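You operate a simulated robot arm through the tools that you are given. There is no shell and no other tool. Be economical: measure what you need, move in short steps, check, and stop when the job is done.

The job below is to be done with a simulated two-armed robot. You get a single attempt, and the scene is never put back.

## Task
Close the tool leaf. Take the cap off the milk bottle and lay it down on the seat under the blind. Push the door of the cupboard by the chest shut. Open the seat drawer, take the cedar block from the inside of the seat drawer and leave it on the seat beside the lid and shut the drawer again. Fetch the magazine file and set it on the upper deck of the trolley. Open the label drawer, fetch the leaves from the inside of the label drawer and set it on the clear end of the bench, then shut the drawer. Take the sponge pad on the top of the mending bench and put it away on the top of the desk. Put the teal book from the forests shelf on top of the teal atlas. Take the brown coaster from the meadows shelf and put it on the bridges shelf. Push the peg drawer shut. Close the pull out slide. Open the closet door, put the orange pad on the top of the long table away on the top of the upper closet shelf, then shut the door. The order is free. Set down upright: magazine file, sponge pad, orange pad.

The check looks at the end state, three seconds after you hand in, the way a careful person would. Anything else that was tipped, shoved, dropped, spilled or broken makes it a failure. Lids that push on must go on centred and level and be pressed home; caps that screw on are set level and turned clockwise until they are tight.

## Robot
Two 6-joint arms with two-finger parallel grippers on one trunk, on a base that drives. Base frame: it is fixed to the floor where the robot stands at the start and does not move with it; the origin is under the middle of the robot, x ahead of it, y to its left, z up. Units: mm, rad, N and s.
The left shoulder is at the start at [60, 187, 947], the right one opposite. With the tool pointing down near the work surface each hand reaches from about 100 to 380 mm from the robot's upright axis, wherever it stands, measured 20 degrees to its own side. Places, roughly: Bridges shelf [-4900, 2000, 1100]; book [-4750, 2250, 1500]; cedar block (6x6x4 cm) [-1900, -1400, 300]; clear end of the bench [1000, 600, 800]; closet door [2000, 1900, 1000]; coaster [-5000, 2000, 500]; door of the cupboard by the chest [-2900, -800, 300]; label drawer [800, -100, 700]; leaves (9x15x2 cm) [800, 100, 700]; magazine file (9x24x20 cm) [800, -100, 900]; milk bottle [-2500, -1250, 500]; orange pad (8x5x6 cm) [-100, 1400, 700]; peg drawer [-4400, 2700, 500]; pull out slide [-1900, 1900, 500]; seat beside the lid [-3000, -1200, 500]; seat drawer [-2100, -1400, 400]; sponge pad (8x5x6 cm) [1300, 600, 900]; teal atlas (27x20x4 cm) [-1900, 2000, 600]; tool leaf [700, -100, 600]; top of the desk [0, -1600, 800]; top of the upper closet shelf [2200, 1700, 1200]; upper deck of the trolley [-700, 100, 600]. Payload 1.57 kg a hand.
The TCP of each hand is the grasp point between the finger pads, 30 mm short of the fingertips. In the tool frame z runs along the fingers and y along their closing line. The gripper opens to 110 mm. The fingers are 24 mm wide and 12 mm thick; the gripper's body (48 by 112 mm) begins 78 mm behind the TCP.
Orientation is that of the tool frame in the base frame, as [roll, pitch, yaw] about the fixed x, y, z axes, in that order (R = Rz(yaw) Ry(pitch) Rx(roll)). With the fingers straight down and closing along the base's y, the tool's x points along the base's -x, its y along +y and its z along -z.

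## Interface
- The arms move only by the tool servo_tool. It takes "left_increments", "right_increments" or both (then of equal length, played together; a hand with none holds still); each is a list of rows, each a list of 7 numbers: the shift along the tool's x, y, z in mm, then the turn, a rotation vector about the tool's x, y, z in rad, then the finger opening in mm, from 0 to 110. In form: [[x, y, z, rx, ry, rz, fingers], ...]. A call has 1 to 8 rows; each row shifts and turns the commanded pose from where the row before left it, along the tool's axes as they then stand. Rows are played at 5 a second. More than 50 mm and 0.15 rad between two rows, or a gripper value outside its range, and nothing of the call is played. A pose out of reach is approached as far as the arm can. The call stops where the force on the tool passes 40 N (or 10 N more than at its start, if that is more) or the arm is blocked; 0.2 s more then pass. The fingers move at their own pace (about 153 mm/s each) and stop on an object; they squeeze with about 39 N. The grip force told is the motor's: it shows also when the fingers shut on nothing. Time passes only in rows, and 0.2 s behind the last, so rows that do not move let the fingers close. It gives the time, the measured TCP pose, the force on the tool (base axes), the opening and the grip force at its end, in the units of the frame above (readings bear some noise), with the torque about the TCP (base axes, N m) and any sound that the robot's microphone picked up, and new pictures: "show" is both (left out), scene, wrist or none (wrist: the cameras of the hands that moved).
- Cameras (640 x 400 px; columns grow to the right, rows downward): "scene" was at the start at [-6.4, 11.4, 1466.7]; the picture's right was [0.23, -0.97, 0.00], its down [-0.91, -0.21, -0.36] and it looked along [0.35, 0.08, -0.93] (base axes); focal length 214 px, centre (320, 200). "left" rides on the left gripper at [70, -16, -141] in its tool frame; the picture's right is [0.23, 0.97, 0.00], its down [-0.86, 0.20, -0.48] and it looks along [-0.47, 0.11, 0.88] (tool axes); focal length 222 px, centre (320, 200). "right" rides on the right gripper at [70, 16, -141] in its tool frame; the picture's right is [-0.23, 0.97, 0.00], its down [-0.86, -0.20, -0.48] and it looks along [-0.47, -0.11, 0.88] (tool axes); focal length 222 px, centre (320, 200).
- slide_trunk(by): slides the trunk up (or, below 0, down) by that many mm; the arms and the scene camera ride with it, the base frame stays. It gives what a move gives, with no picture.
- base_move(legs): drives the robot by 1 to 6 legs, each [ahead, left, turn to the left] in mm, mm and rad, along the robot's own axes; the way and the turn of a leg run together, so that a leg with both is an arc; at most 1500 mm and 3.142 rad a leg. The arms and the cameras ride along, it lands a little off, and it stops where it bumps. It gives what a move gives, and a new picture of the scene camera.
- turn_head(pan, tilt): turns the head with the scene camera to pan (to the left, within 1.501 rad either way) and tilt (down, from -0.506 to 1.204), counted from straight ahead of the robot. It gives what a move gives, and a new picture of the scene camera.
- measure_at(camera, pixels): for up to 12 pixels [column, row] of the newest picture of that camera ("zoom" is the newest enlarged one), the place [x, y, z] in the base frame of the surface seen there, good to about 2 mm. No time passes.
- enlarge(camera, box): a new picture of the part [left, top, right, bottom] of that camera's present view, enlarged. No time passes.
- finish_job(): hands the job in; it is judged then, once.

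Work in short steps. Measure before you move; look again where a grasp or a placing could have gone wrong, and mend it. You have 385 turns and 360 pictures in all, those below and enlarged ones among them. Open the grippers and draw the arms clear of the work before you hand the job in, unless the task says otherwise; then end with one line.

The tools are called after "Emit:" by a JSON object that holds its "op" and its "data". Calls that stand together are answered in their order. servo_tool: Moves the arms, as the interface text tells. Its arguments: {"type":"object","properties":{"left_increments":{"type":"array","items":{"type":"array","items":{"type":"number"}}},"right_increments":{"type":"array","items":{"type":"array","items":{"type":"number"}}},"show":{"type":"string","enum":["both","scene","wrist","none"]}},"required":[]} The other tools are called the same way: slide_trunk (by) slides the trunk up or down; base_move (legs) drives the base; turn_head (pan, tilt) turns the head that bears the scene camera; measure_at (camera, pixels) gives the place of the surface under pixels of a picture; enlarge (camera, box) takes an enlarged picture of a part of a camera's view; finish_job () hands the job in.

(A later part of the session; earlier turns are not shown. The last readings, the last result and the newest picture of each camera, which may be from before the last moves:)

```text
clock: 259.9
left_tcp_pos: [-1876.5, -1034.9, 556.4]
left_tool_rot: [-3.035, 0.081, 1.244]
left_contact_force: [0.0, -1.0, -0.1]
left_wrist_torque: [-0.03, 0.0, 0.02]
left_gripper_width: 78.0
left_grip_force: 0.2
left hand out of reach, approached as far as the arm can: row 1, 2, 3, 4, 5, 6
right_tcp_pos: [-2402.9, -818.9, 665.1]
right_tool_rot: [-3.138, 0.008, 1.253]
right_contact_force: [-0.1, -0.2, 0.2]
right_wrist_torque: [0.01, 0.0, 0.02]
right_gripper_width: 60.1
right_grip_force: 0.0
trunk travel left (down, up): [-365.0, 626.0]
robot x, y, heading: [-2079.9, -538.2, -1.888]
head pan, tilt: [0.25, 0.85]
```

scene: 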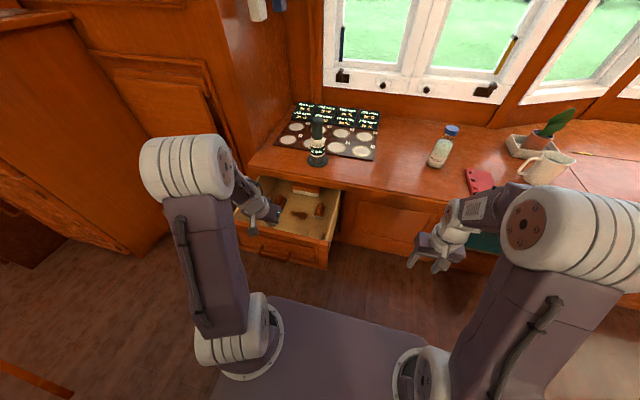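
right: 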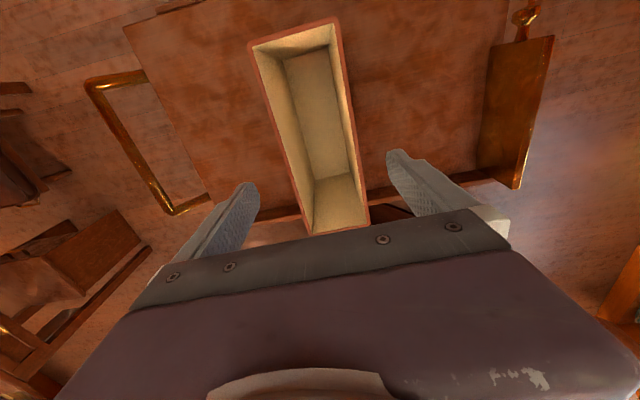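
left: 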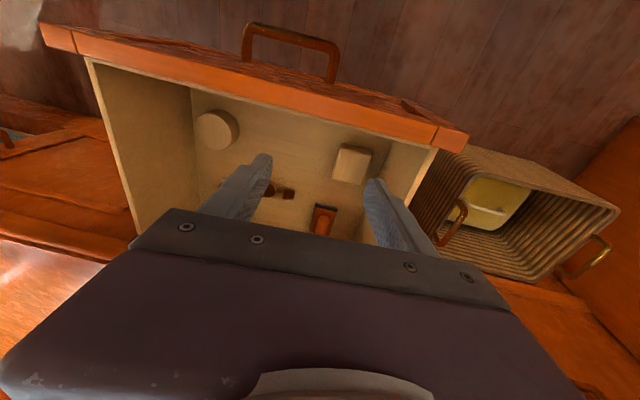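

The left wrist is in the awkward configuration too; I raise the trunk and unwind it the same way (pitch out level, then back).

Emit:
{"op": "slide_trunk", "data": {"by": 330}}

Emit:
{"op": "servo_tool", "data": {"left_increments": [[0, 0, 0, 0, -0.15, 0, 60], [0, 0, 0, 0, -0.15, 0, 60], [0, 0, 0, 0, -0.15, 0, 60], [0, 0, 0, 0, -0.15, 0, 60], [0, 0, 0, 0, -0.15, 0, 60], [0, 0, 0, 0, -0.15, 0, 60], [0, 0, 0, 0, -0.15, 0, 60], [0, 0, 0, 0, -0.15, 0, 60]], "show": "none"}}

Emit:
{"op": "servo_tool", "data": {"left_increments": [[0, 0, 0, 0, -0.15, 0, 60], [0, 0, 30, 0, -0.15, 0, 60], [0, 0, 30, 0, 0, 0, 60]], "show": "scene"}}

```text
clock: 263.2
left_tcp_pos: [-1876.2, -1036.0, 887.7]
left_tool_rot: [-3.035, 0.081, 1.244]
left_contact_force: [-0.2, -0.3, -1.1]
left_wrist_torque: [0.03, 0.02, 0.02]
left_gripper_width: 77.9
left_grip_force: 0.0
right_tcp_pos: [-2401.8, -820.4, 996.5]
right_tool_rot: [-3.139, 0.008, 1.253]
right_contact_force: [-0.3, 0.0, 0.2]
right_wrist_torque: [-0.01, -0.02, 0.03]
right_gripper_width: 60.5
right_grip_force: 0.0
trunk travel left (down, up): [-695.0, 295.0]
robot x, y, heading: [-2084.6, -537.5, -1.889]
head pan, tilt: [0.25, 0.85]
```

```text
clock: 265.0
left_tcp_pos: [-1870.8, -1040.1, 890.7]
left_tool_rot: [-2.976, 0.868, 1.362]
left_contact_force: [-0.6, -0.7, -0.2]
left_wrist_torque: [-0.02, -0.03, 0.01]
left_gripper_width: 59.9
left_grip_force: 0.0
left hand out of reach, approached as far as the arm can: row 6, 7, 8
right_tcp_pos: [-2401.3, -820.6, 996.5]
right_tool_rot: [-3.138, 0.006, 1.252]
right_contact_force: [0.6, 0.8, -0.7]
right_wrist_torque: [-0.04, 0.02, 0.0]
right_gripper_width: 60.0
right_grip_force: 0.1
trunk travel left (down, up): [-695.0, 295.0]
robot x, y, heading: [-2082.1, -539.2, -1.883]
head pan, tilt: [0.25, 0.85]
```

```text
clock: 265.8
left_tcp_pos: [-1869.4, -1106.7, 876.2]
left_tool_rot: [-2.957, 0.937, 1.378]
left_contact_force: [-1.0, -0.1, -0.4]
left_wrist_torque: [0.0, 0.04, 0.06]
left_gripper_width: 59.9
left_grip_force: 0.1
left hand out of reach, approached as far as the arm can: row 1, 2
right_tcp_pos: [-2402.4, -821.1, 995.2]
right_tool_rot: [-3.138, 0.008, 1.252]
right_contact_force: [1.2, 0.2, -0.3]
right_wrist_torque: [0.02, -0.01, -0.02]
right_gripper_width: 59.8
right_grip_force: 0.0
trunk travel left (down, up): [-695.0, 295.0]
robot x, y, heading: [-2081.6, -537.6, -1.882]
head pan, tilt: [0.25, 0.85]
```

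scene: 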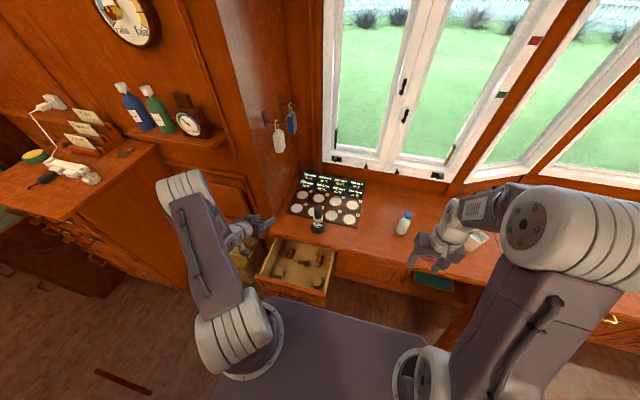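

I continue stretching forward and pitching up.

Emit:
{"op": "servo_tool", "data": {"left_increments": [[0, 0, 40, 0, -0.12, 0, 60], [0, 0, 40, 0, -0.12, 0, 60], [0, 0, 40, 0, -0.12, 0, 60], [0, 0, 40, 0, -0.12, 0, 60]], "show": "none"}}

```text
clock: 266.8
left_tcp_pos: [-1905.1, -1304.7, 816.3]
left_tool_rot: [-2.487, 1.383, 1.875]
left_contact_force: [-0.4, -0.1, -0.8]
left_wrist_torque: [-0.11, 0.05, 0.02]
left_gripper_width: 59.7
left_grip_force: 0.1
left hand out of reach, approached as far as the arm can: row 1, 2, 3, 4
right_tcp_pos: [-2402.8, -820.0, 996.1]
right_tool_rot: [-3.137, 0.008, 1.252]
right_contact_force: [-0.2, -0.1, 0.2]
right_wrist_torque: [0.0, 0.02, 0.02]
right_gripper_width: 60.0
right_grip_force: 0.1
trunk travel left (down, up): [-695.0, 295.0]
robot x, y, heading: [-2081.7, -540.6, -1.885]
head pan, tilt: [0.25, 0.85]
```

Stretched now. I rotate back to straight down while retracting and rising, as worked for the right arm.

Emit:
{"op": "servo_tool", "data": {"left_increments": [[-20, 0, -35, -0.0114, 0.1418, 0.0057, 60], [-20, 0, -35, -0.0114, 0.1418, 0.0057, 60], [-15, 0, -40, -0.0114, 0.1418, 0.0057, 60], [-5, 0, -40, -0.0114, 0.1418, 0.0057, 60], [0, 0, -40, -0.0114, 0.1418, 0.0057, 60], [10, 0, -40, -0.0114, 0.1418, 0.0057, 60], [20, 0, -35, -0.0114, 0.1418, 0.0057, 60], [25, 0, -30, -0.0114, 0.1418, 0.0057, 60]], "show": "none"}}

Emit:
{"op": "servo_tool", "data": {"left_increments": [[25, 0, -20, -0.0114, 0.1418, 0.0057, 60], [25, 0, -20, -0.0114, 0.1418, 0.0057, 60]], "show": "scene"}}

```text
clock: 268.6
left_tcp_pos: [-1811.7, -1065.4, 1015.0]
left_tool_rot: [-3.12, 0.289, 1.273]
left_contact_force: [0.1, 0.2, -0.2]
left_wrist_torque: [0.0, -0.03, 0.0]
left_gripper_width: 60.2
left_grip_force: 0.0
right_tcp_pos: [-2401.8, -818.5, 997.2]
right_tool_rot: [-3.138, 0.007, 1.252]
right_contact_force: [-0.3, -0.5, 0.1]
right_wrist_torque: [0.01, 0.0, -0.02]
right_gripper_width: 60.0
right_grip_force: 0.0
trunk travel left (down, up): [-695.0, 295.0]
robot x, y, heading: [-2083.4, -535.4, -1.886]
head pan, tilt: [0.25, 0.85]
```

```text
clock: 269.2
left_tcp_pos: [-1800.8, -1020.7, 1005.6]
left_tool_rot: [-3.101, 0.203, 1.266]
left_contact_force: [0.0, -0.1, -0.1]
left_wrist_torque: [0.03, 0.0, -0.02]
left_gripper_width: 60.0
left_grip_force: 0.1
left hand out of reach, approached as far as the arm can: row 1, 2
right_tcp_pos: [-2400.8, -818.2, 994.5]
right_tool_rot: [-3.14, 0.006, 1.253]
right_contact_force: [0.3, 0.2, 0.5]
right_wrist_torque: [-0.02, -0.04, 0.02]
right_gripper_width: 59.9
right_grip_force: 0.0
trunk travel left (down, up): [-695.0, 295.0]
robot x, y, heading: [-2086.2, -532.0, -1.885]
head pan, tilt: [0.25, 0.85]
```

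scene: 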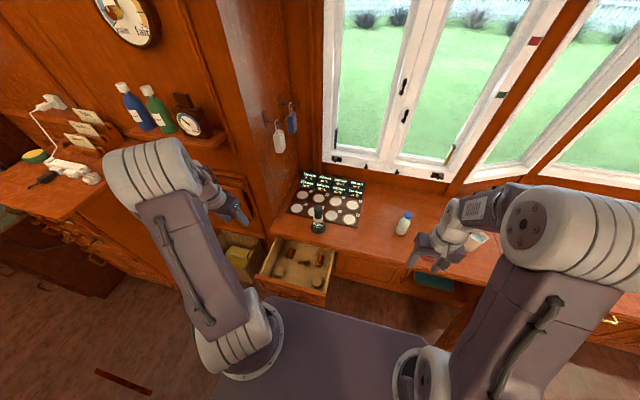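

The hand is simply too far out sideways (y≈+420). I move the base left 240 mm so the block lies at y≈+150 and finish straightening.

Emit:
{"op": "base_move", "data": {"legs": [[0, 240, 0]]}}

Emit:
{"op": "servo_tool", "data": {"left_increments": [[0, -45, 0, -0.02, 0.05, 0, 78], [0, -45, 0, -0.02, 0.05, 0, 78], [0, -45, 0, 0, 0.05, 0, 78], [0, -45, 0, 0, 0.05, 0, 78], [0, -25, 40, 0, 0.05, 0, 78], [0, 0, 40, 0, 0.05, 0, 78]], "show": "wrist"}}

```text
clock: 270.9
left_tcp_pos: [-1573.9, -1094.8, 1005.1]
left_tool_rot: [-3.101, 0.204, 1.264]
left_contact_force: [0.4, -0.1, 0.0]
left_wrist_torque: [-0.04, -0.02, 0.01]
left_gripper_width: 60.0
left_grip_force: 0.1
right_tcp_pos: [-2175.2, -893.2, 995.0]
right_tool_rot: [-3.139, 0.007, 1.255]
right_contact_force: [0.0, 0.3, 0.1]
right_wrist_torque: [0.0, -0.01, 0.02]
right_gripper_width: 60.1
right_grip_force: 0.1
trunk travel left (down, up): [-695.0, 295.0]
robot x, y, heading: [-1855.9, -611.8, -1.888]
head pan, tilt: [0.25, 0.85]
```

scene: 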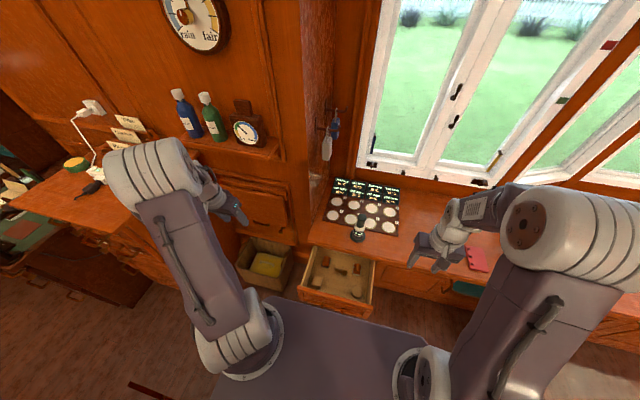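

```text
clock: 272.3
left_tcp_pos: [-1752.6, -990.9, 857.5]
left_tool_rot: [-3.096, -0.038, 1.257]
left_contact_force: [0.1, -0.2, 0.0]
left_wrist_torque: [0.01, -0.01, -0.02]
left_gripper_width: 78.3
left_grip_force: 0.0
left hand out of reach, approached as far as the arm can: row 1, 2, 3, 4, 5
right_tcp_pos: [-2174.3, -893.6, 994.5]
right_tool_rot: [-3.137, 0.005, 1.255]
right_contact_force: [0.7, -0.1, 0.0]
right_wrist_torque: [0.0, 0.01, 0.0]
right_gripper_width: 59.8
right_grip_force: 0.0
trunk travel left (down, up): [-695.0, 295.0]
robot x, y, heading: [-1857.0, -611.3, -1.885]
head pan, tilt: [0.25, 0.85]
```

left: 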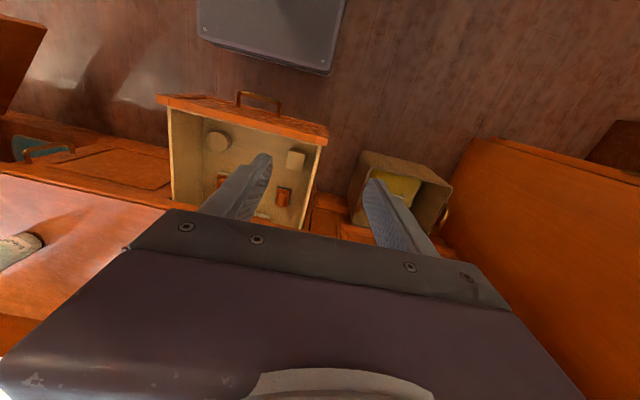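

Good now. I move the left hand over the block (x −136, y −61), then lower the trunk 350.

Emit:
{"op": "servo_tool", "data": {"left_increments": [[-45, -20, 0, -0.045, 0.02, 0, 78], [-45, -20, 0, 0, 0.02, 0, 78], [-46, -21, 0, 0, 0.02, 0, 78]], "show": "none"}}

Emit:
{"op": "slide_trunk", "data": {"by": -350}}

Emit:
{"op": "servo_tool", "data": {"left_increments": [[0, 0, 10, 0, 0, 0, 78]], "show": "wrist"}}

```text
refused: row 3 steps farther than a row can; nothing moved
```

```text
clock: 275.8
left_tcp_pos: [-1751.6, -989.7, 508.7]
left_tool_rot: [-3.097, -0.035, 1.254]
left_contact_force: [0.7, 0.9, 0.7]
left_wrist_torque: [0.01, -0.03, 0.01]
left_gripper_width: 78.0
left_grip_force: 0.0
right_tcp_pos: [-2174.6, -892.8, 645.4]
right_tool_rot: [-3.139, 0.006, 1.255]
right_contact_force: [0.1, 0.8, 0.1]
right_wrist_torque: [-0.02, 0.0, 0.05]
right_gripper_width: 59.8
right_grip_force: 0.0
trunk travel left (down, up): [-345.0, 645.0]
robot x, y, heading: [-1856.2, -610.8, -1.886]
head pan, tilt: [0.25, 0.85]
```

```text
clock: 276.1
left_tcp_pos: [-1752.6, -989.3, 499.0]
left_tool_rot: [-3.097, -0.036, 1.257]
left_contact_force: [0.6, 0.1, -0.7]
left_wrist_torque: [-0.03, -0.01, 0.03]
left_gripper_width: 78.2
left_grip_force: 0.1
right_tcp_pos: [-2174.4, -894.4, 644.6]
right_tool_rot: [-3.139, 0.007, 1.254]
right_contact_force: [0.1, 0.4, 0.2]
right_wrist_torque: [0.01, -0.03, 0.0]
right_gripper_width: 60.0
right_grip_force: 0.1
trunk travel left (down, up): [-345.0, 645.0]
robot x, y, heading: [-1859.3, -611.3, -1.881]
head pan, tilt: [0.25, 0.85]
```

left: 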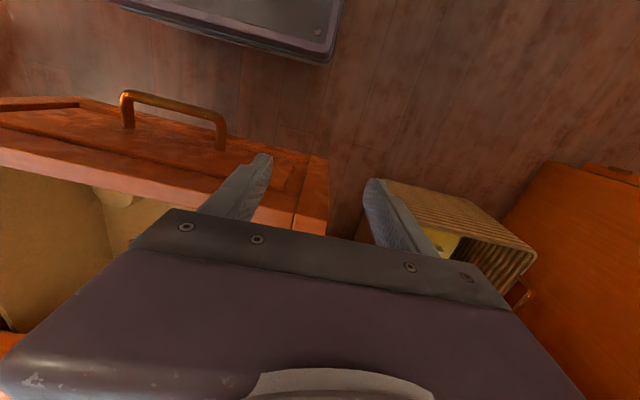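

The hand is in front of the panel; I raise 75 mm, go over, and look.

Emit:
{"op": "servo_tool", "data": {"left_increments": [[0, 0, -40, 0, 0, 0, 78], [0, 0, -35, 0, 0, 0, 78], [-44, -20, 0, -0.04, 0.02, 0, 78], [-44, -20, 0, 0, 0.02, 0, 78], [-44, -20, 0, 0, 0.02, 0, 78]], "show": "wrist"}}

```text
clock: 277.4
left_tcp_pos: [-1864.9, -1022.2, 522.0]
left_tool_rot: [-3.044, -0.028, 1.257]
left_contact_force: [-0.4, 0.1, -0.6]
left_wrist_torque: [0.01, -0.02, 0.01]
left_gripper_width: 77.9
left_grip_force: 0.0
left hand out of reach, approached as far as the arm can: row 1, 2, 3, 4, 5
right_tcp_pos: [-2173.5, -893.7, 644.4]
right_tool_rot: [-3.138, 0.007, 1.255]
right_contact_force: [-0.4, -0.4, 0.4]
right_wrist_torque: [0.0, -0.02, 0.02]
right_gripper_width: 59.9
right_grip_force: 0.1
trunk travel left (down, up): [-345.0, 645.0]
robot x, y, heading: [-1859.6, -613.7, -1.879]
head pan, tilt: [0.25, 0.85]
```

left: 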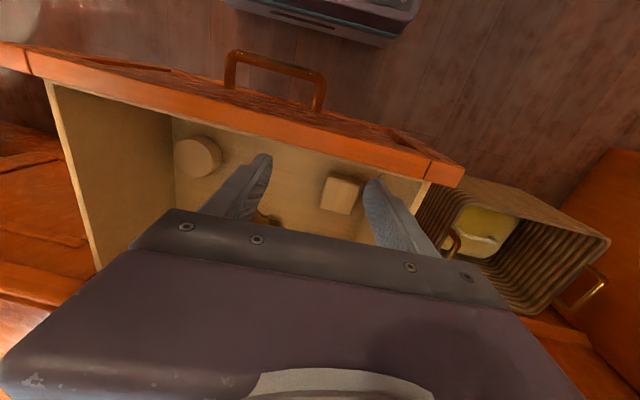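

Still constrained. I raise the trunk and run a cleaner unwinding: stretch forward while pitching up to ~1.1 rad in line with the shoulder.

Emit:
{"op": "slide_trunk", "data": {"by": 350}}

Emit:
{"op": "servo_tool", "data": {"left_increments": [[-27, 0, -8, -0.05, -0.135, 0, 60], [-27.8, 0, -4.3, -0.04, -0.135, 0, 60], [-28.1, 0, 0, 0, -0.135, 0, 60], [-28, 0, 3.3, 0, -0.135, 0, 60], [-27.3, 0, 7, 0, -0.135, 0, 60], [-26, 0, 10.6, 0, -0.135, 0, 60], [-24.4, 0, 14, 0, -0.135, 0, 60], [-22.3, 0, 17.2, 0, -0.135, 0, 60]], "show": "none"}}

```text
clock: 280.8
left_tcp_pos: [-1865.3, -1020.9, 872.5]
left_tool_rot: [-3.045, -0.026, 1.256]
left_contact_force: [0.4, 0.2, -0.1]
left_wrist_torque: [-0.02, 0.02, 0.02]
left_gripper_width: 78.1
left_grip_force: 0.0
right_tcp_pos: [-2174.6, -892.8, 996.0]
right_tool_rot: [-3.137, 0.005, 1.254]
right_contact_force: [0.1, 0.3, -0.4]
right_wrist_torque: [-0.02, 0.03, -0.02]
right_gripper_width: 60.1
right_grip_force: 0.1
trunk travel left (down, up): [-695.0, 295.0]
robot x, y, heading: [-1860.8, -609.3, -1.886]
head pan, tilt: [0.25, 0.85]
```

```text
clock: 282.6
left_tcp_pos: [-1936.8, -1260.0, 945.7]
left_tool_rot: [3.105, 1.048, 1.241]
left_contact_force: [0.6, -0.5, 0.5]
left_wrist_torque: [-0.02, 0.0, -0.02]
left_gripper_width: 59.9
left_grip_force: 0.0
left hand out of reach, approached as far as the arm can: row 1, 2, 4, 5, 6, 7, 8
right_tcp_pos: [-2174.9, -893.2, 994.7]
right_tool_rot: [-3.139, 0.006, 1.255]
right_contact_force: [0.0, -1.3, -0.1]
right_wrist_torque: [0.06, 0.02, -0.02]
right_gripper_width: 60.1
right_grip_force: 0.0
trunk travel left (down, up): [-695.0, 295.0]
robot x, y, heading: [-1857.5, -611.2, -1.884]
head pan, tilt: [0.25, 0.85]
```

Now I return with the same retract-and-straighten sequence.

Emit:
{"op": "servo_tool", "data": {"left_increments": [[0, 0, -35, 0.004, 0.131, 0, 60], [0, 0, -35, 0.004, 0.131, 0, 60], [0, 0, -35, 0.004, 0.131, 0, 60], [10, 0, -30, 0.004, 0.131, 0, 60], [20, 0, -20, 0.004, 0.131, 0, 60], [20, 0, -10, 0.004, 0.131, 0, 60], [20, 0, -10, 0.004, 0.131, 0, 60], [20, 0, 0, 0.004, 0.131, 0, 60]], "show": "none"}}

Emit:
{"op": "servo_tool", "data": {"left_increments": [[0, 0, 40, 0, 0, 0, 60], [0, 0, 40, 0, 0, 0, 60], [0, 0, 40, 0, 0, 0, 60]], "show": "none"}}

```text
clock: 284.4
left_tcp_pos: [-1871.0, -1098.4, 1012.0]
left_tool_rot: [3.134, 0.101, 1.279]
left_contact_force: [0.1, -0.1, -1.2]
left_wrist_torque: [-0.02, 0.01, 0.06]
left_gripper_width: 59.9
left_grip_force: 0.0
left hand out of reach, approached as far as the arm can: row 3, 4, 5
right_tcp_pos: [-2174.5, -893.8, 995.2]
right_tool_rot: [-3.137, 0.006, 1.255]
right_contact_force: [0.1, 0.6, -1.1]
right_wrist_torque: [-0.02, 0.02, 0.01]
right_gripper_width: 59.9
right_grip_force: 0.1
trunk travel left (down, up): [-695.0, 295.0]
robot x, y, heading: [-1857.4, -609.6, -1.884]
head pan, tilt: [0.25, 0.85]
```

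```text
clock: 285.2
left_tcp_pos: [-1873.6, -1111.4, 894.5]
left_tool_rot: [3.132, 0.105, 1.279]
left_contact_force: [0.4, 0.1, -0.3]
left_wrist_torque: [-0.01, -0.02, 0.03]
left_gripper_width: 60.0
left_grip_force: 0.0
right_tcp_pos: [-2174.0, -894.8, 995.0]
right_tool_rot: [-3.139, 0.007, 1.255]
right_contact_force: [-0.1, 0.0, 0.0]
right_wrist_torque: [0.01, 0.04, 0.01]
right_gripper_width: 60.1
right_grip_force: 0.0
trunk travel left (down, up): [-695.0, 295.0]
robot x, y, heading: [-1857.6, -607.8, -1.885]
head pan, tilt: [0.25, 0.85]
```

Now the arm moves freely. I centre over the block, set a slight forward lean and lower the trunk 350.

Emit:
{"op": "servo_tool", "data": {"left_increments": [[8, 8, 0, 0, 0.07, 0.011, 78], [8, 8, 0, 0, 0.07, 0.011, 78], [0, 0, 0, 0, 0.05, 0, 78]], "show": "none"}}

Emit:
{"op": "slide_trunk", "data": {"by": -350}}

Emit:
{"op": "servo_tool", "data": {"left_increments": [[0, 0, 10, 0, 0, 0, 78]], "show": "wrist"}}

```text
clock: 286.0
left_tcp_pos: [-1854.2, -1101.8, 893.3]
left_tool_rot: [3.132, -0.085, 1.26]
left_contact_force: [0.2, -0.5, -0.3]
left_wrist_torque: [0.01, -0.04, -0.02]
left_gripper_width: 77.9
left_grip_force: 0.1
right_tcp_pos: [-2174.1, -893.3, 996.4]
right_tool_rot: [-3.138, 0.007, 1.256]
right_contact_force: [-0.3, 0.3, 0.3]
right_wrist_torque: [0.01, 0.01, 0.02]
right_gripper_width: 59.9
right_grip_force: 0.0
trunk travel left (down, up): [-695.0, 295.0]
robot x, y, heading: [-1855.5, -611.0, -1.885]
head pan, tilt: [0.25, 0.85]
```

```text
clock: 289.4
left_tcp_pos: [-1853.5, -1100.6, 543.1]
left_tool_rot: [3.132, -0.085, 1.259]
left_contact_force: [-0.7, 0.1, -0.4]
left_wrist_torque: [0.02, 0.0, 0.04]
left_gripper_width: 78.2
left_grip_force: 0.0
right_tcp_pos: [-2174.0, -892.3, 644.9]
right_tool_rot: [-3.139, 0.006, 1.256]
right_contact_force: [0.0, 0.3, 0.9]
right_wrist_torque: [-0.01, 0.01, 0.0]
right_gripper_width: 59.9
right_grip_force: 0.0
trunk travel left (down, up): [-345.0, 645.0]
robot x, y, heading: [-1855.6, -612.5, -1.882]
head pan, tilt: [0.25, 0.85]
```

```text
clock: 289.8
left_tcp_pos: [-1852.8, -1101.5, 534.3]
left_tool_rot: [3.13, -0.083, 1.261]
left_contact_force: [0.3, -0.5, -0.1]
left_wrist_torque: [0.02, 0.01, -0.07]
left_gripper_width: 78.2
left_grip_force: 0.1
right_tcp_pos: [-2173.4, -893.4, 646.4]
right_tool_rot: [-3.138, 0.005, 1.254]
right_contact_force: [-0.4, 0.2, -1.0]
right_wrist_torque: [0.0, 0.0, 0.02]
right_gripper_width: 59.9
right_grip_force: 0.1
trunk travel left (down, up): [-345.0, 645.0]
robot x, y, heading: [-1860.3, -609.6, -1.88]
head pan, tilt: [0.25, 0.85]
```

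left: 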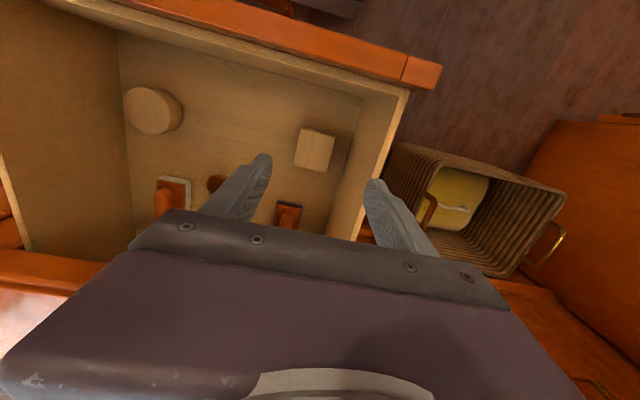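

Centred. I descend 188 mm with forward compensation and grip the block.

Emit:
{"op": "servo_tool", "data": {"left_increments": [[-6, 0, 47, 0, 0, 0, 78], [-6, 0, 47, 0, 0, 0, 78], [-6, 0, 47, 0, 0, 0, 78], [-5, 0, 46, 0, 0, 0, 78], [0, 0, 0, 0, 0, 0, 30], [0, 0, 0, 0, 0, 0, 30], [0, 0, 0, 0, 0, 0, 30]], "show": "wrist"}}

```text
clock: 290.7
left_tcp_pos: [-1854.8, -1114.2, 384.2]
left_tool_rot: [3.131, -0.065, 1.259]
left_contact_force: [-5.4, 1.7, 16.6]
left_wrist_torque: [-0.82, -0.98, -0.14]
left_gripper_width: 76.7
left_grip_force: 0.0
right_tcp_pos: [-2174.3, -892.3, 645.6]
right_tool_rot: [-3.138, 0.007, 1.254]
right_contact_force: [0.8, -1.1, 0.0]
right_wrist_torque: [-0.01, -0.01, -0.01]
right_gripper_width: 60.1
right_grip_force: 0.0
trunk travel left (down, up): [-345.0, 645.0]
robot x, y, heading: [-1858.8, -609.6, -1.886]
head pan, tilt: [0.25, 0.85]
stopped in row 4 (left hand): the force on the tool passed its limit (the readings are from after the stop); the commanded pose is now the measured one
```

left: 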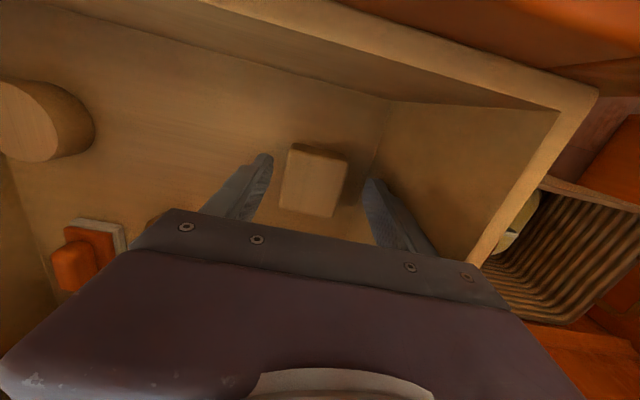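

The gripper body caught the drawer's side wall. I lift 20, shift 11 mm right, open to 92 and descend again.

Emit:
{"op": "servo_tool", "data": {"left_increments": [[0, 0, -20, 0, 0, 0, 94], [0, -11, 0, 0, 0, 0, 94], [-1, 0, 25, 0, 0, 0, 94], [-1, 0, 20, 0, 0, 0, 94], [-1, 0, 12, 0, 0, 0, 94]], "show": "wrist"}}

```text
clock: 291.9
left_tcp_pos: [-1865.0, -1111.8, 344.4]
left_tool_rot: [3.131, -0.072, 1.259]
left_contact_force: [0.0, 0.3, 0.3]
left_wrist_torque: [0.0, 0.01, 0.04]
left_gripper_width: 94.1
left_grip_force: 0.1
right_tcp_pos: [-2174.0, -891.1, 645.3]
right_tool_rot: [-3.137, 0.009, 1.254]
right_contact_force: [-0.4, 0.0, -0.3]
right_wrist_torque: [0.0, 0.0, 0.01]
right_gripper_width: 60.0
right_grip_force: 0.1
trunk travel left (down, up): [-345.0, 645.0]
robot x, y, heading: [-1853.0, -613.8, -1.887]
head pan, tilt: [0.25, 0.85]
```

left: 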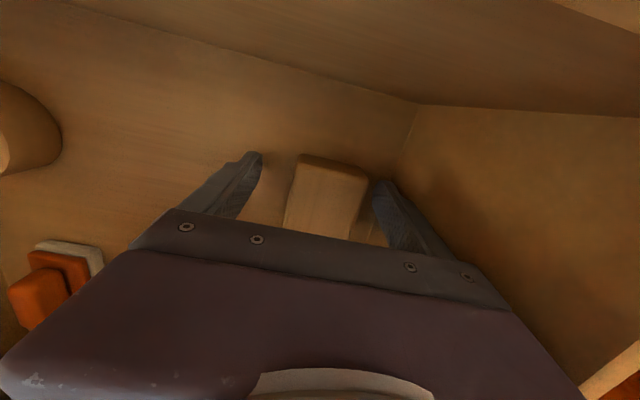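

The block is between the fingers at the right depth. I close and lift.

Emit:
{"op": "servo_tool", "data": {"left_increments": [[0, 0, 0, 0, 0, 0, 30], [0, 0, 0, 0, 0, 0, 30], [0, 0, 0, 0, 0, 0, 30], [0, -3, -40, 0, 0, 0, 30], [0, -5, -45, 0, 0, 0, 30], [0, 0, -45, 0, 0, 0, 30], [0, 0, -45, 0, 0, 0, 30]], "show": "wrist"}}

```text
clock: 293.5
left_tcp_pos: [-1875.9, -1119.1, 517.7]
left_tool_rot: [3.13, -0.071, 1.259]
left_contact_force: [0.7, 0.5, -0.1]
left_wrist_torque: [-0.02, 0.0, 0.0]
left_gripper_width: 54.7
left_grip_force: 39.1
right_tcp_pos: [-2174.6, -893.6, 644.1]
right_tool_rot: [-3.139, 0.008, 1.254]
right_contact_force: [0.2, 0.1, 0.5]
right_wrist_torque: [-0.03, 0.0, 0.02]
right_gripper_width: 60.3
right_grip_force: 0.2
trunk travel left (down, up): [-345.0, 645.0]
robot x, y, heading: [-1855.9, -611.0, -1.883]
head pan, tilt: [0.25, 0.85]
```

left: 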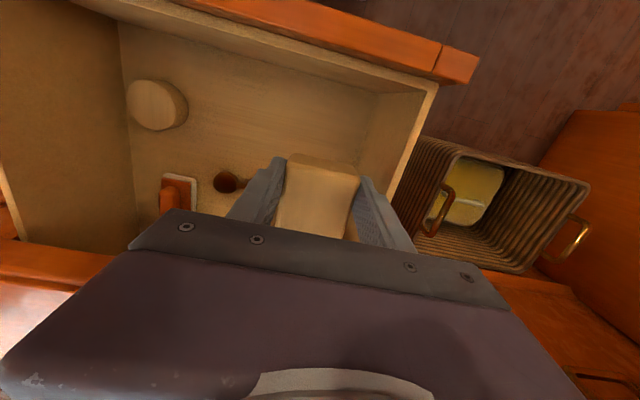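

Block held. I lift it clear and draw it back so the drawer can pass under; then prepare the right hand, closed and slightly tilted, for pushing the handle.

Emit:
{"op": "servo_tool", "data": {"left_increments": [[0, 0, -45, 0, 0, 0, 30], [0, 0, -45, 0, 0, 0, 30], [45, 0, 0, 0, 0, 0, 30], [45, 0, 0, 0, 0, 0, 30], [45, 0, 0, 0, 0, 0, 30]], "right_increments": [[0, 0, 0, 0, -0.1, 0, 0], [0, 0, 0, 0, -0.1, 0, 0], [30, 40, 0, 0, -0.1, 0, 0], [30, 40, -10, 0, 0, 0, 0], [30, 40, -10, 0, 0, 0, 0]], "show": "none"}}

```text
refused: row 4 steps farther than a row can; nothing moved
```

Row size again; I split it.

Emit:
{"op": "servo_tool", "data": {"left_increments": [[0, 0, -45, 0, 0, 0, 30], [0, 0, -45, 0, 0, 0, 30], [45, 0, 0, 0, 0, 0, 30], [45, 0, 0, 0, 0, 0, 30], [45, 0, 0, 0, 0, 0, 30]], "right_increments": [[0, 0, 0, 0, -0.1, 0, 0], [0, 0, 0, 0, -0.1, 0, 0], [25, 35, 0, 0, -0.1, 0, 0], [25, 35, -10, 0, 0, 0, 0], [25, 35, -10, 0, 0, 0, 0]], "show": "none"}}

```text
clock: 294.7
left_tcp_pos: [-1837.0, -993.9, 617.5]
left_tool_rot: [3.133, -0.066, 1.26]
left_contact_force: [-0.2, 0.0, -0.5]
left_wrist_torque: [0.0, -0.01, 0.03]
left_gripper_width: 54.9
left_grip_force: 39.1
right_tcp_pos: [-2050.3, -886.2, 654.3]
right_tool_rot: [-3.135, 0.307, 1.258]
right_contact_force: [0.1, -0.1, -1.6]
right_wrist_torque: [0.0, 0.04, -0.04]
right_gripper_width: 0.1
right_grip_force: 21.6
right hand out of reach, approached as far as the arm can: row 3, 4, 5
trunk travel left (down, up): [-345.0, 645.0]
robot x, y, heading: [-1854.5, -610.7, -1.886]
head pan, tilt: [0.25, 0.85]
```

I move the base left 100 and back 40, then lower the right hand to handle height.

Emit:
{"op": "base_move", "data": {"legs": [[-45, 100, 0]]}}

Emit:
{"op": "servo_tool", "data": {"right_increments": [[13, 9, 43, 0, 0, 0, 0], [13, 9, 43, 0, 0, 0, 0], [13, 9, 43, 0, 0, 0, 0], [13, 0, 43, 0, 0, 0, 0], [13, 0, 43, 0, 0, 0, 0], [13, 0, 43, 0, 0, 0, 0]], "show": "both"}}

```text
clock: 295.9
left_tcp_pos: [-1727.7, -982.1, 616.5]
left_tool_rot: [3.133, -0.07, 1.256]
left_contact_force: [0.4, 0.1, 0.3]
left_wrist_torque: [0.01, 0.02, 0.02]
left_gripper_width: 54.9
left_grip_force: 39.2
right_tcp_pos: [-1942.5, -874.0, 653.4]
right_tool_rot: [-3.135, 0.302, 1.253]
right_contact_force: [0.1, -0.7, 0.6]
right_wrist_torque: [0.02, 0.03, 0.0]
right_gripper_width: 0.1
right_grip_force: 21.0
trunk travel left (down, up): [-345.0, 645.0]
robot x, y, heading: [-1750.2, -598.4, -1.892]
head pan, tilt: [0.25, 0.85]
```

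scene: 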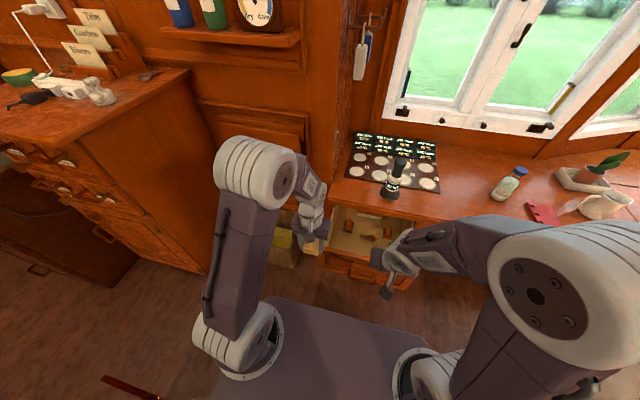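

```text
clock: 297.3
left_tcp_pos: [-1728.2, -982.7, 615.8]
left_tool_rot: [3.133, -0.071, 1.257]
left_contact_force: [-0.2, 0.3, -0.2]
left_wrist_torque: [0.03, 0.01, 0.0]
left_gripper_width: 54.6
left_grip_force: 39.0
right_tcp_pos: [-1901.2, -965.8, 440.7]
right_tool_rot: [-3.123, 0.296, 1.255]
right_contact_force: [0.0, -0.9, 0.3]
right_wrist_torque: [0.01, 0.01, 0.03]
right_gripper_width: 0.1
right_grip_force: 20.6
right hand out of reach, approached as far as the arm can: row 1, 3, 4, 5, 6
trunk travel left (down, up): [-345.0, 645.0]
robot x, y, heading: [-1748.4, -599.6, -1.89]
head pan, tilt: [0.25, 0.85]
```

scene: 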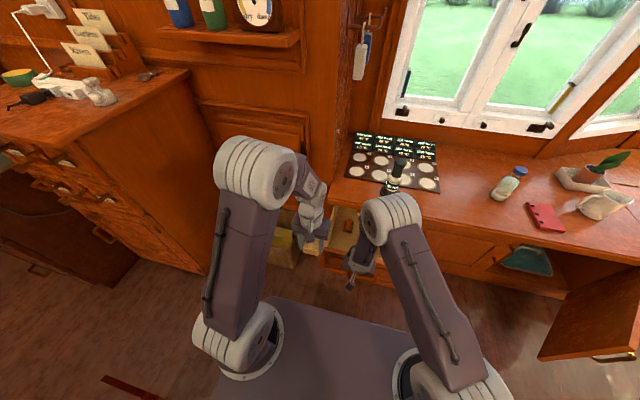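
right: 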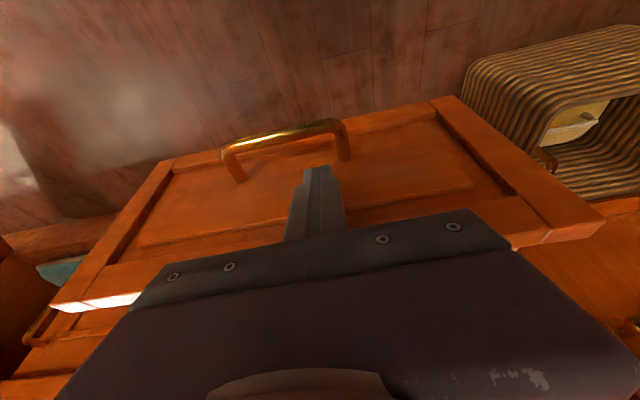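

The finger stands just before the drawer face, above its handle. I tilt it more, draw the left hand back, then push with the base.

Emit:
{"op": "servo_tool", "data": {"left_increments": [[30, 0, 0, 0, 0, 0, 30], [45, 0, -20, 0, 0, 0, 30], [45, 0, -20, 0, 0, 0, 30]], "right_increments": [[20, 0, -6, 0, 0, 0, 0], [0, 0, 0, 0, -0.13, 0, 0], [0, 0, 0, 0, -0.12, 0, 0]], "show": "none"}}

Emit:
{"op": "base_move", "data": {"legs": [[150, 0, 0]]}}

Emit:
{"op": "base_move", "data": {"legs": [[90, 0, 0]]}}

Emit:
{"op": "enlarge", "data": {"camera": "right", "box": [0, 0, 640, 400]}}

```text
clock: 298.1
left_tcp_pos: [-1689.1, -869.2, 666.4]
left_tool_rot: [3.131, -0.069, 1.255]
left_contact_force: [-0.4, 0.7, -0.2]
left_wrist_torque: [0.0, -0.03, -0.03]
left_gripper_width: 54.7
left_grip_force: 39.2
right_tcp_pos: [-1870.5, -1009.8, 469.5]
right_tool_rot: [-3.117, 0.548, 1.262]
right_contact_force: [1.1, -0.1, -0.6]
right_wrist_torque: [-0.02, 0.0, -0.03]
right_gripper_width: 0.0
right_grip_force: 21.5
right hand out of reach, approached as far as the arm can: row 1, 2, 3
trunk travel left (down, up): [-345.0, 645.0]
robot x, y, heading: [-1744.6, -596.2, -1.886]
head pan, tilt: [0.25, 0.85]
```

```text
clock: 299.5
left_tcp_pos: [-1738.4, -1016.5, 666.5]
left_tool_rot: [3.131, -0.071, 1.261]
left_contact_force: [0.2, 0.1, -1.5]
left_wrist_torque: [0.04, 0.0, 0.0]
left_gripper_width: 54.9
left_grip_force: 38.7
right_tcp_pos: [-1917.1, -1155.7, 469.3]
right_tool_rot: [-3.116, 0.546, 1.263]
right_contact_force: [0.2, 0.2, 0.5]
right_wrist_torque: [0.01, 0.0, 0.02]
right_gripper_width: 0.1
right_grip_force: 21.2
trunk travel left (down, up): [-345.0, 645.0]
robot x, y, heading: [-1794.7, -742.7, -1.885]
head pan, tilt: [0.25, 0.85]
```

scene: 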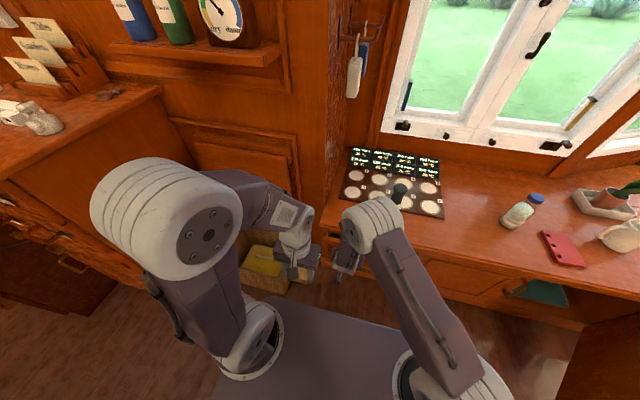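

```text
clock: 300.7
left_tcp_pos: [-1765.2, -1100.4, 666.6]
left_tool_rot: [3.131, -0.071, 1.26]
left_contact_force: [-0.5, 0.1, -0.8]
left_wrist_torque: [0.03, 0.03, -0.01]
left_gripper_width: 55.1
left_grip_force: 38.8
right_tcp_pos: [-1943.0, -1234.1, 466.3]
right_tool_rot: [-3.11, 0.529, 1.271]
right_contact_force: [-0.2, 0.7, 0.5]
right_wrist_torque: [0.0, 0.02, -0.02]
right_gripper_width: 0.0
right_grip_force: 21.2
trunk travel left (down, up): [-345.0, 645.0]
robot x, y, heading: [-1821.4, -828.5, -1.885]
head pan, tilt: [0.25, 0.85]
stopped in leg 1: the force on the tool passed its limit (the readings are from after the stop); the commanded pose is now the measured one
```

scene: 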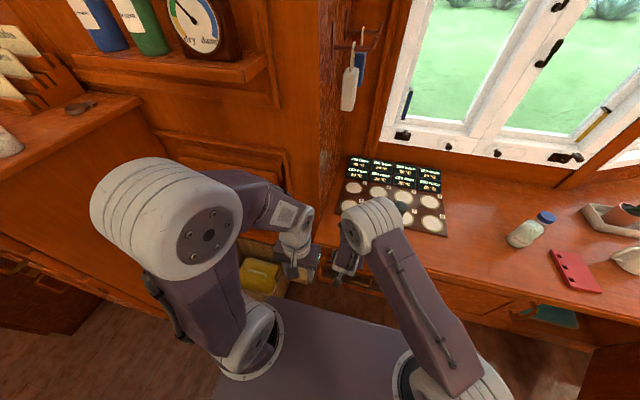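

```text
1.00 times, centred on (320, 200) of right
```

zoom: 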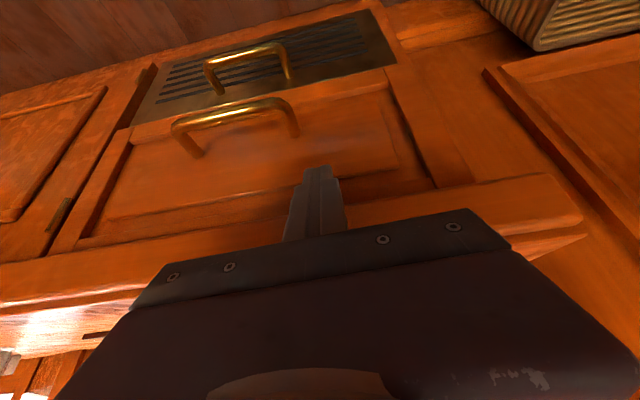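

Stopped by force; I measure whether the drawer face is flush.

Emit:
{"op": "measure_at", "data": {"camera": "zoom", "pixels": [[110, 200], [120, 165], [405, 130], [250, 140], [445, 130], [60, 130], [230, 112], [230, 260], [300, 200]]}}

```text
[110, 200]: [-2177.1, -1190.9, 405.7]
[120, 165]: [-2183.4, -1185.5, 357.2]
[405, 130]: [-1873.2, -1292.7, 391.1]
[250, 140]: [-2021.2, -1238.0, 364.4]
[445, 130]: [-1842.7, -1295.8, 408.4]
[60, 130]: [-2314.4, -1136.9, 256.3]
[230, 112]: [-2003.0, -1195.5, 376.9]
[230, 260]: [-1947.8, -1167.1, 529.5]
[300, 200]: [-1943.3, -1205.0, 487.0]
```

The drawer is flush (bar v 1756 as at first). I back off, straighten the right hand and drive west toward the bottle and open cupboard door.

Emit:
{"op": "base_move", "data": {"legs": [[-270, 0, 0], [0, -620, 0]]}}

Emit:
{"op": "slide_trunk", "data": {"by": 350}}

Emit:
{"op": "turn_head", "data": {"pan": -0.2, "tilt": 0.7}}

```text
clock: 305.6
left_tcp_pos: [-2268.1, -662.5, 665.9]
left_tool_rot: [3.132, -0.071, 1.265]
left_contact_force: [0.1, -0.3, -0.5]
left_wrist_torque: [0.02, -0.02, 0.03]
left_gripper_width: 54.8
left_grip_force: 39.2
right_tcp_pos: [-2445.7, -796.6, 466.5]
right_tool_rot: [-3.115, 0.527, 1.279]
right_contact_force: [0.5, 0.1, -0.1]
right_wrist_torque: [-0.02, 0.02, 0.02]
right_gripper_width: 0.0
right_grip_force: 21.0
trunk travel left (down, up): [-345.0, 645.0]
robot x, y, heading: [-2326.4, -391.6, -1.872]
head pan, tilt: [0.25, 0.85]
```

scene: 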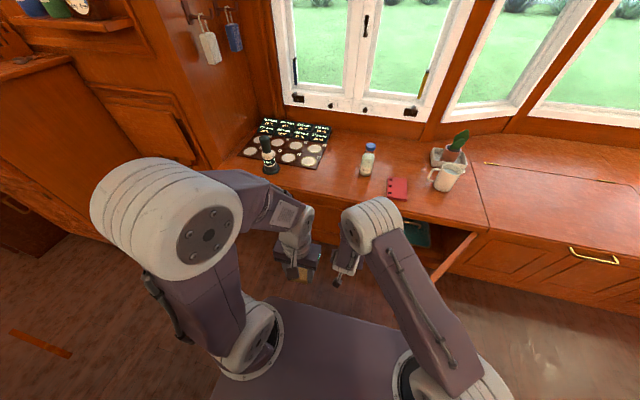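

```text
clock: 309.1
left_tcp_pos: [-2268.3, -662.4, 1015.6]
left_tool_rot: [3.13, -0.074, 1.265]
left_contact_force: [-0.7, 0.4, 0.2]
left_wrist_torque: [-0.02, 0.01, 0.01]
left_gripper_width: 54.8
left_grip_force: 38.9
right_tcp_pos: [-2445.5, -795.7, 815.5]
right_tool_rot: [-3.112, 0.527, 1.277]
right_contact_force: [0.3, -0.2, -0.4]
right_wrist_torque: [0.03, 0.02, -0.02]
right_gripper_width: 0.2
right_grip_force: 21.6
trunk travel left (down, up): [-695.0, 295.0]
robot x, y, heading: [-2328.5, -391.1, -1.877]
head pan, tilt: [0.25, 0.85]
```

```text
clock: 310.0
left_tcp_pos: [-2267.7, -662.5, 1015.7]
left_tool_rot: [3.13, -0.071, 1.267]
left_contact_force: [-0.1, 0.6, -0.4]
left_wrist_torque: [0.06, -0.01, 0.01]
left_gripper_width: 54.7
left_grip_force: 39.0
right_tcp_pos: [-2445.5, -796.9, 817.0]
right_tool_rot: [-3.111, 0.528, 1.278]
right_contact_force: [-0.4, 0.0, 0.1]
right_wrist_torque: [0.03, 0.02, 0.0]
right_gripper_width: 0.2
right_grip_force: 21.3
trunk travel left (down, up): [-695.0, 295.0]
robot x, y, heading: [-2328.3, -389.1, -1.878]
head pan, tilt: [-0.201, 0.7]
```

scene: 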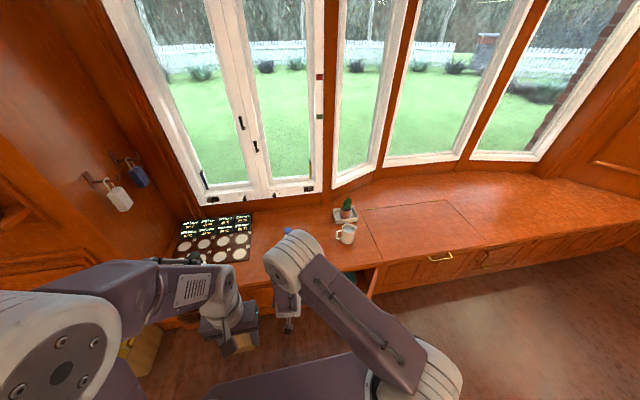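

I measure the lid panel edges, plant, mug, and free seat.

Emit:
{"op": "measure_at", "data": {"camera": "scene", "pixels": [[362, 212], [378, 262], [445, 200], [490, 240], [440, 257], [345, 215], [347, 236], [358, 255], [330, 225], [365, 190], [320, 215], [480, 205]]}}

Emit:
{"op": "enlarge", "data": {"camera": "scene", "box": [240, 170, 560, 310]}}

```text
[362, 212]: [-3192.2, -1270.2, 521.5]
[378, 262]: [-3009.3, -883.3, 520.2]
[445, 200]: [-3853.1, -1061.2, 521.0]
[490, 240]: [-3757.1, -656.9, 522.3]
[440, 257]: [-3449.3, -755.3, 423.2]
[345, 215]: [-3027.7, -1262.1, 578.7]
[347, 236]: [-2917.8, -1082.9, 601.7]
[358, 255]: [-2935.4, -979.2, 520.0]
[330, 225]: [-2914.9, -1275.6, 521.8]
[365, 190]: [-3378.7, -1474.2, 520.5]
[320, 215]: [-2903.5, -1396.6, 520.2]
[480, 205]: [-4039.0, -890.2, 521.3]
```

```text
2.00 times, centred on (400, 240) of scene
```

zoom: 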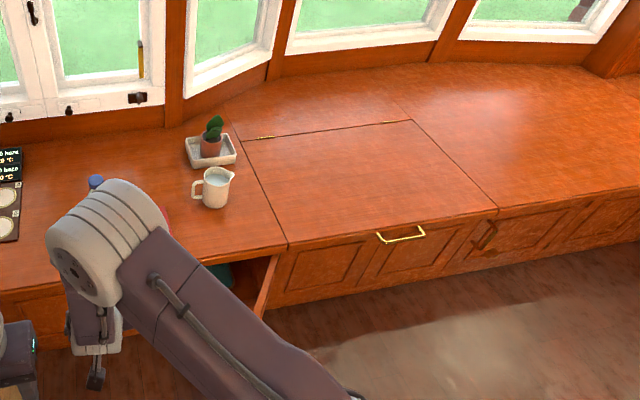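

The lid starts at u≈2600; the block can go at about (−3035,−1106) beside it. First the open cupboard door: I look at it from lower with the head.

Emit:
{"op": "turn_head", "data": {"pan": -0.35, "tilt": 0.95}}

Emit:
{"op": "enlarge", "data": {"camera": "scene", "box": [240, 120, 440, 280]}}

```text
clock: 310.7
left_tcp_pos: [-2269.2, -662.6, 1015.5]
left_tool_rot: [3.131, -0.071, 1.266]
left_contact_force: [-0.6, 0.6, 0.6]
left_wrist_torque: [0.04, -0.01, -0.01]
left_gripper_width: 54.6
left_grip_force: 39.1
right_tcp_pos: [-2445.3, -797.1, 815.4]
right_tool_rot: [-3.11, 0.528, 1.277]
right_contact_force: [-0.7, -1.1, 0.4]
right_wrist_torque: [-0.01, 0.0, -0.01]
right_gripper_width: 0.0
right_grip_force: 21.5
trunk travel left (down, up): [-695.0, 295.0]
robot x, y, heading: [-2328.8, -391.1, -1.879]
head pan, tilt: [-0.351, 0.949]
```

scene: 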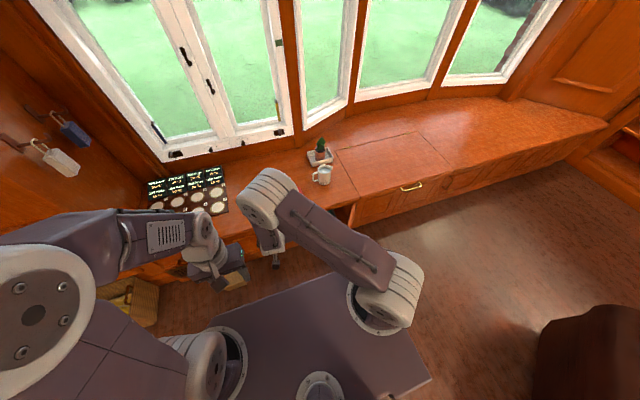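

```text
2.50 times, centred on (340, 200) of scene
```

zoom: 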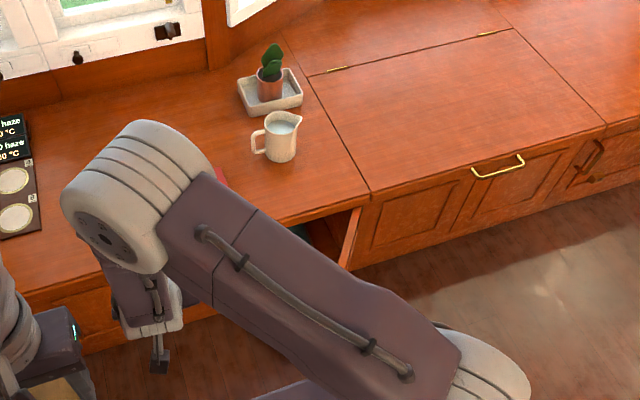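

The door is hinged on its west side with the free edge at about (u 2447, v 1588). I move right so the closed, tilted right hand can push it from its outer (west) face.

Emit:
{"op": "base_move", "data": {"legs": [[0, -350, -0.01]]}}

Emit:
{"op": "servo_tool", "data": {"right_increments": [[0, -40, 0, 0, 0, 0, 0], [0, -40, 0, 0, 0, 0, 0], [10, 0, -6, 0, 0, 0, 0]], "show": "wrist"}}

```text
clock: 313.0
left_tcp_pos: [-2610.7, -553.1, 1016.5]
left_tool_rot: [3.131, -0.072, 1.255]
left_contact_force: [0.1, -0.4, -0.9]
left_wrist_torque: [-0.01, 0.0, 0.01]
left_gripper_width: 54.9
left_grip_force: 38.9
right_tcp_pos: [-2789.7, -684.7, 817.0]
right_tool_rot: [-3.11, 0.526, 1.268]
right_contact_force: [0.2, 0.2, -0.7]
right_wrist_torque: [0.02, 0.03, 0.03]
right_gripper_width: 0.0
right_grip_force: 21.3
trunk travel left (down, up): [-695.0, 295.0]
robot x, y, heading: [-2665.7, -282.8, -1.887]
head pan, tilt: [-0.351, 0.949]
```

scene: 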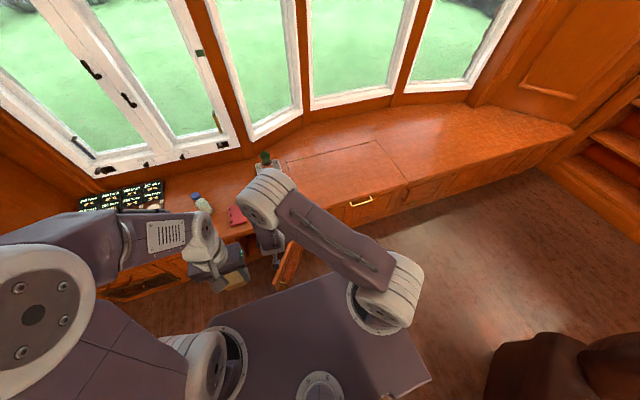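

```text
clock: 313.8
left_tcp_pos: [-2609.6, -553.0, 1016.1]
left_tool_rot: [3.131, -0.069, 1.255]
left_contact_force: [0.5, -0.1, -1.2]
left_wrist_torque: [0.02, 0.03, 0.02]
left_gripper_width: 55.1
left_grip_force: 39.4
right_tcp_pos: [-2848.7, -691.9, 838.1]
right_tool_rot: [-3.104, 0.523, 1.273]
right_contact_force: [0.0, 0.3, -1.2]
right_wrist_torque: [-0.04, 0.0, 0.02]
right_gripper_width: 0.0
right_grip_force: 21.1
right hand out of reach, approached as far as the arm can: row 1, 2, 3
trunk travel left (down, up): [-695.0, 295.0]
robot x, y, heading: [-2665.8, -280.9, -1.891]
head pan, tilt: [-0.351, 0.949]
```

right: 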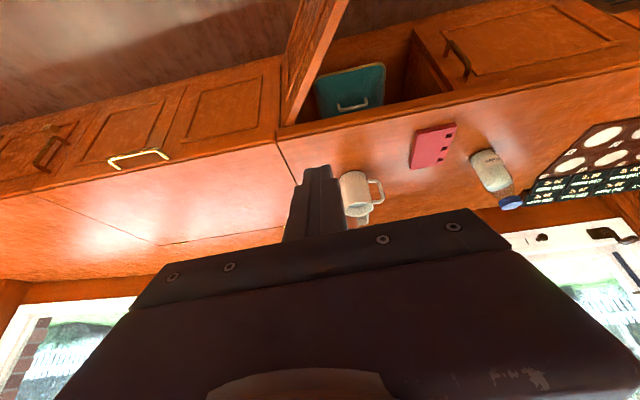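

The door is visible nearly edge-on at (310,60). I measure its edges.

Emit:
{"op": "measure_at", "data": {"camera": "right", "pixels": [[285, 118], [300, 60], [310, 15], [325, 45], [335, 10], [278, 130], [410, 75], [295, 100]]}}

```text
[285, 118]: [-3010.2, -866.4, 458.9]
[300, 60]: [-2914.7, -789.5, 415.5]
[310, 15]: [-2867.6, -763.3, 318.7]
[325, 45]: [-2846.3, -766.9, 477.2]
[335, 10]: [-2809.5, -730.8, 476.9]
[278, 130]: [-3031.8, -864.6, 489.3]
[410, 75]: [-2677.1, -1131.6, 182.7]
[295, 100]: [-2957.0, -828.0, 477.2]
```

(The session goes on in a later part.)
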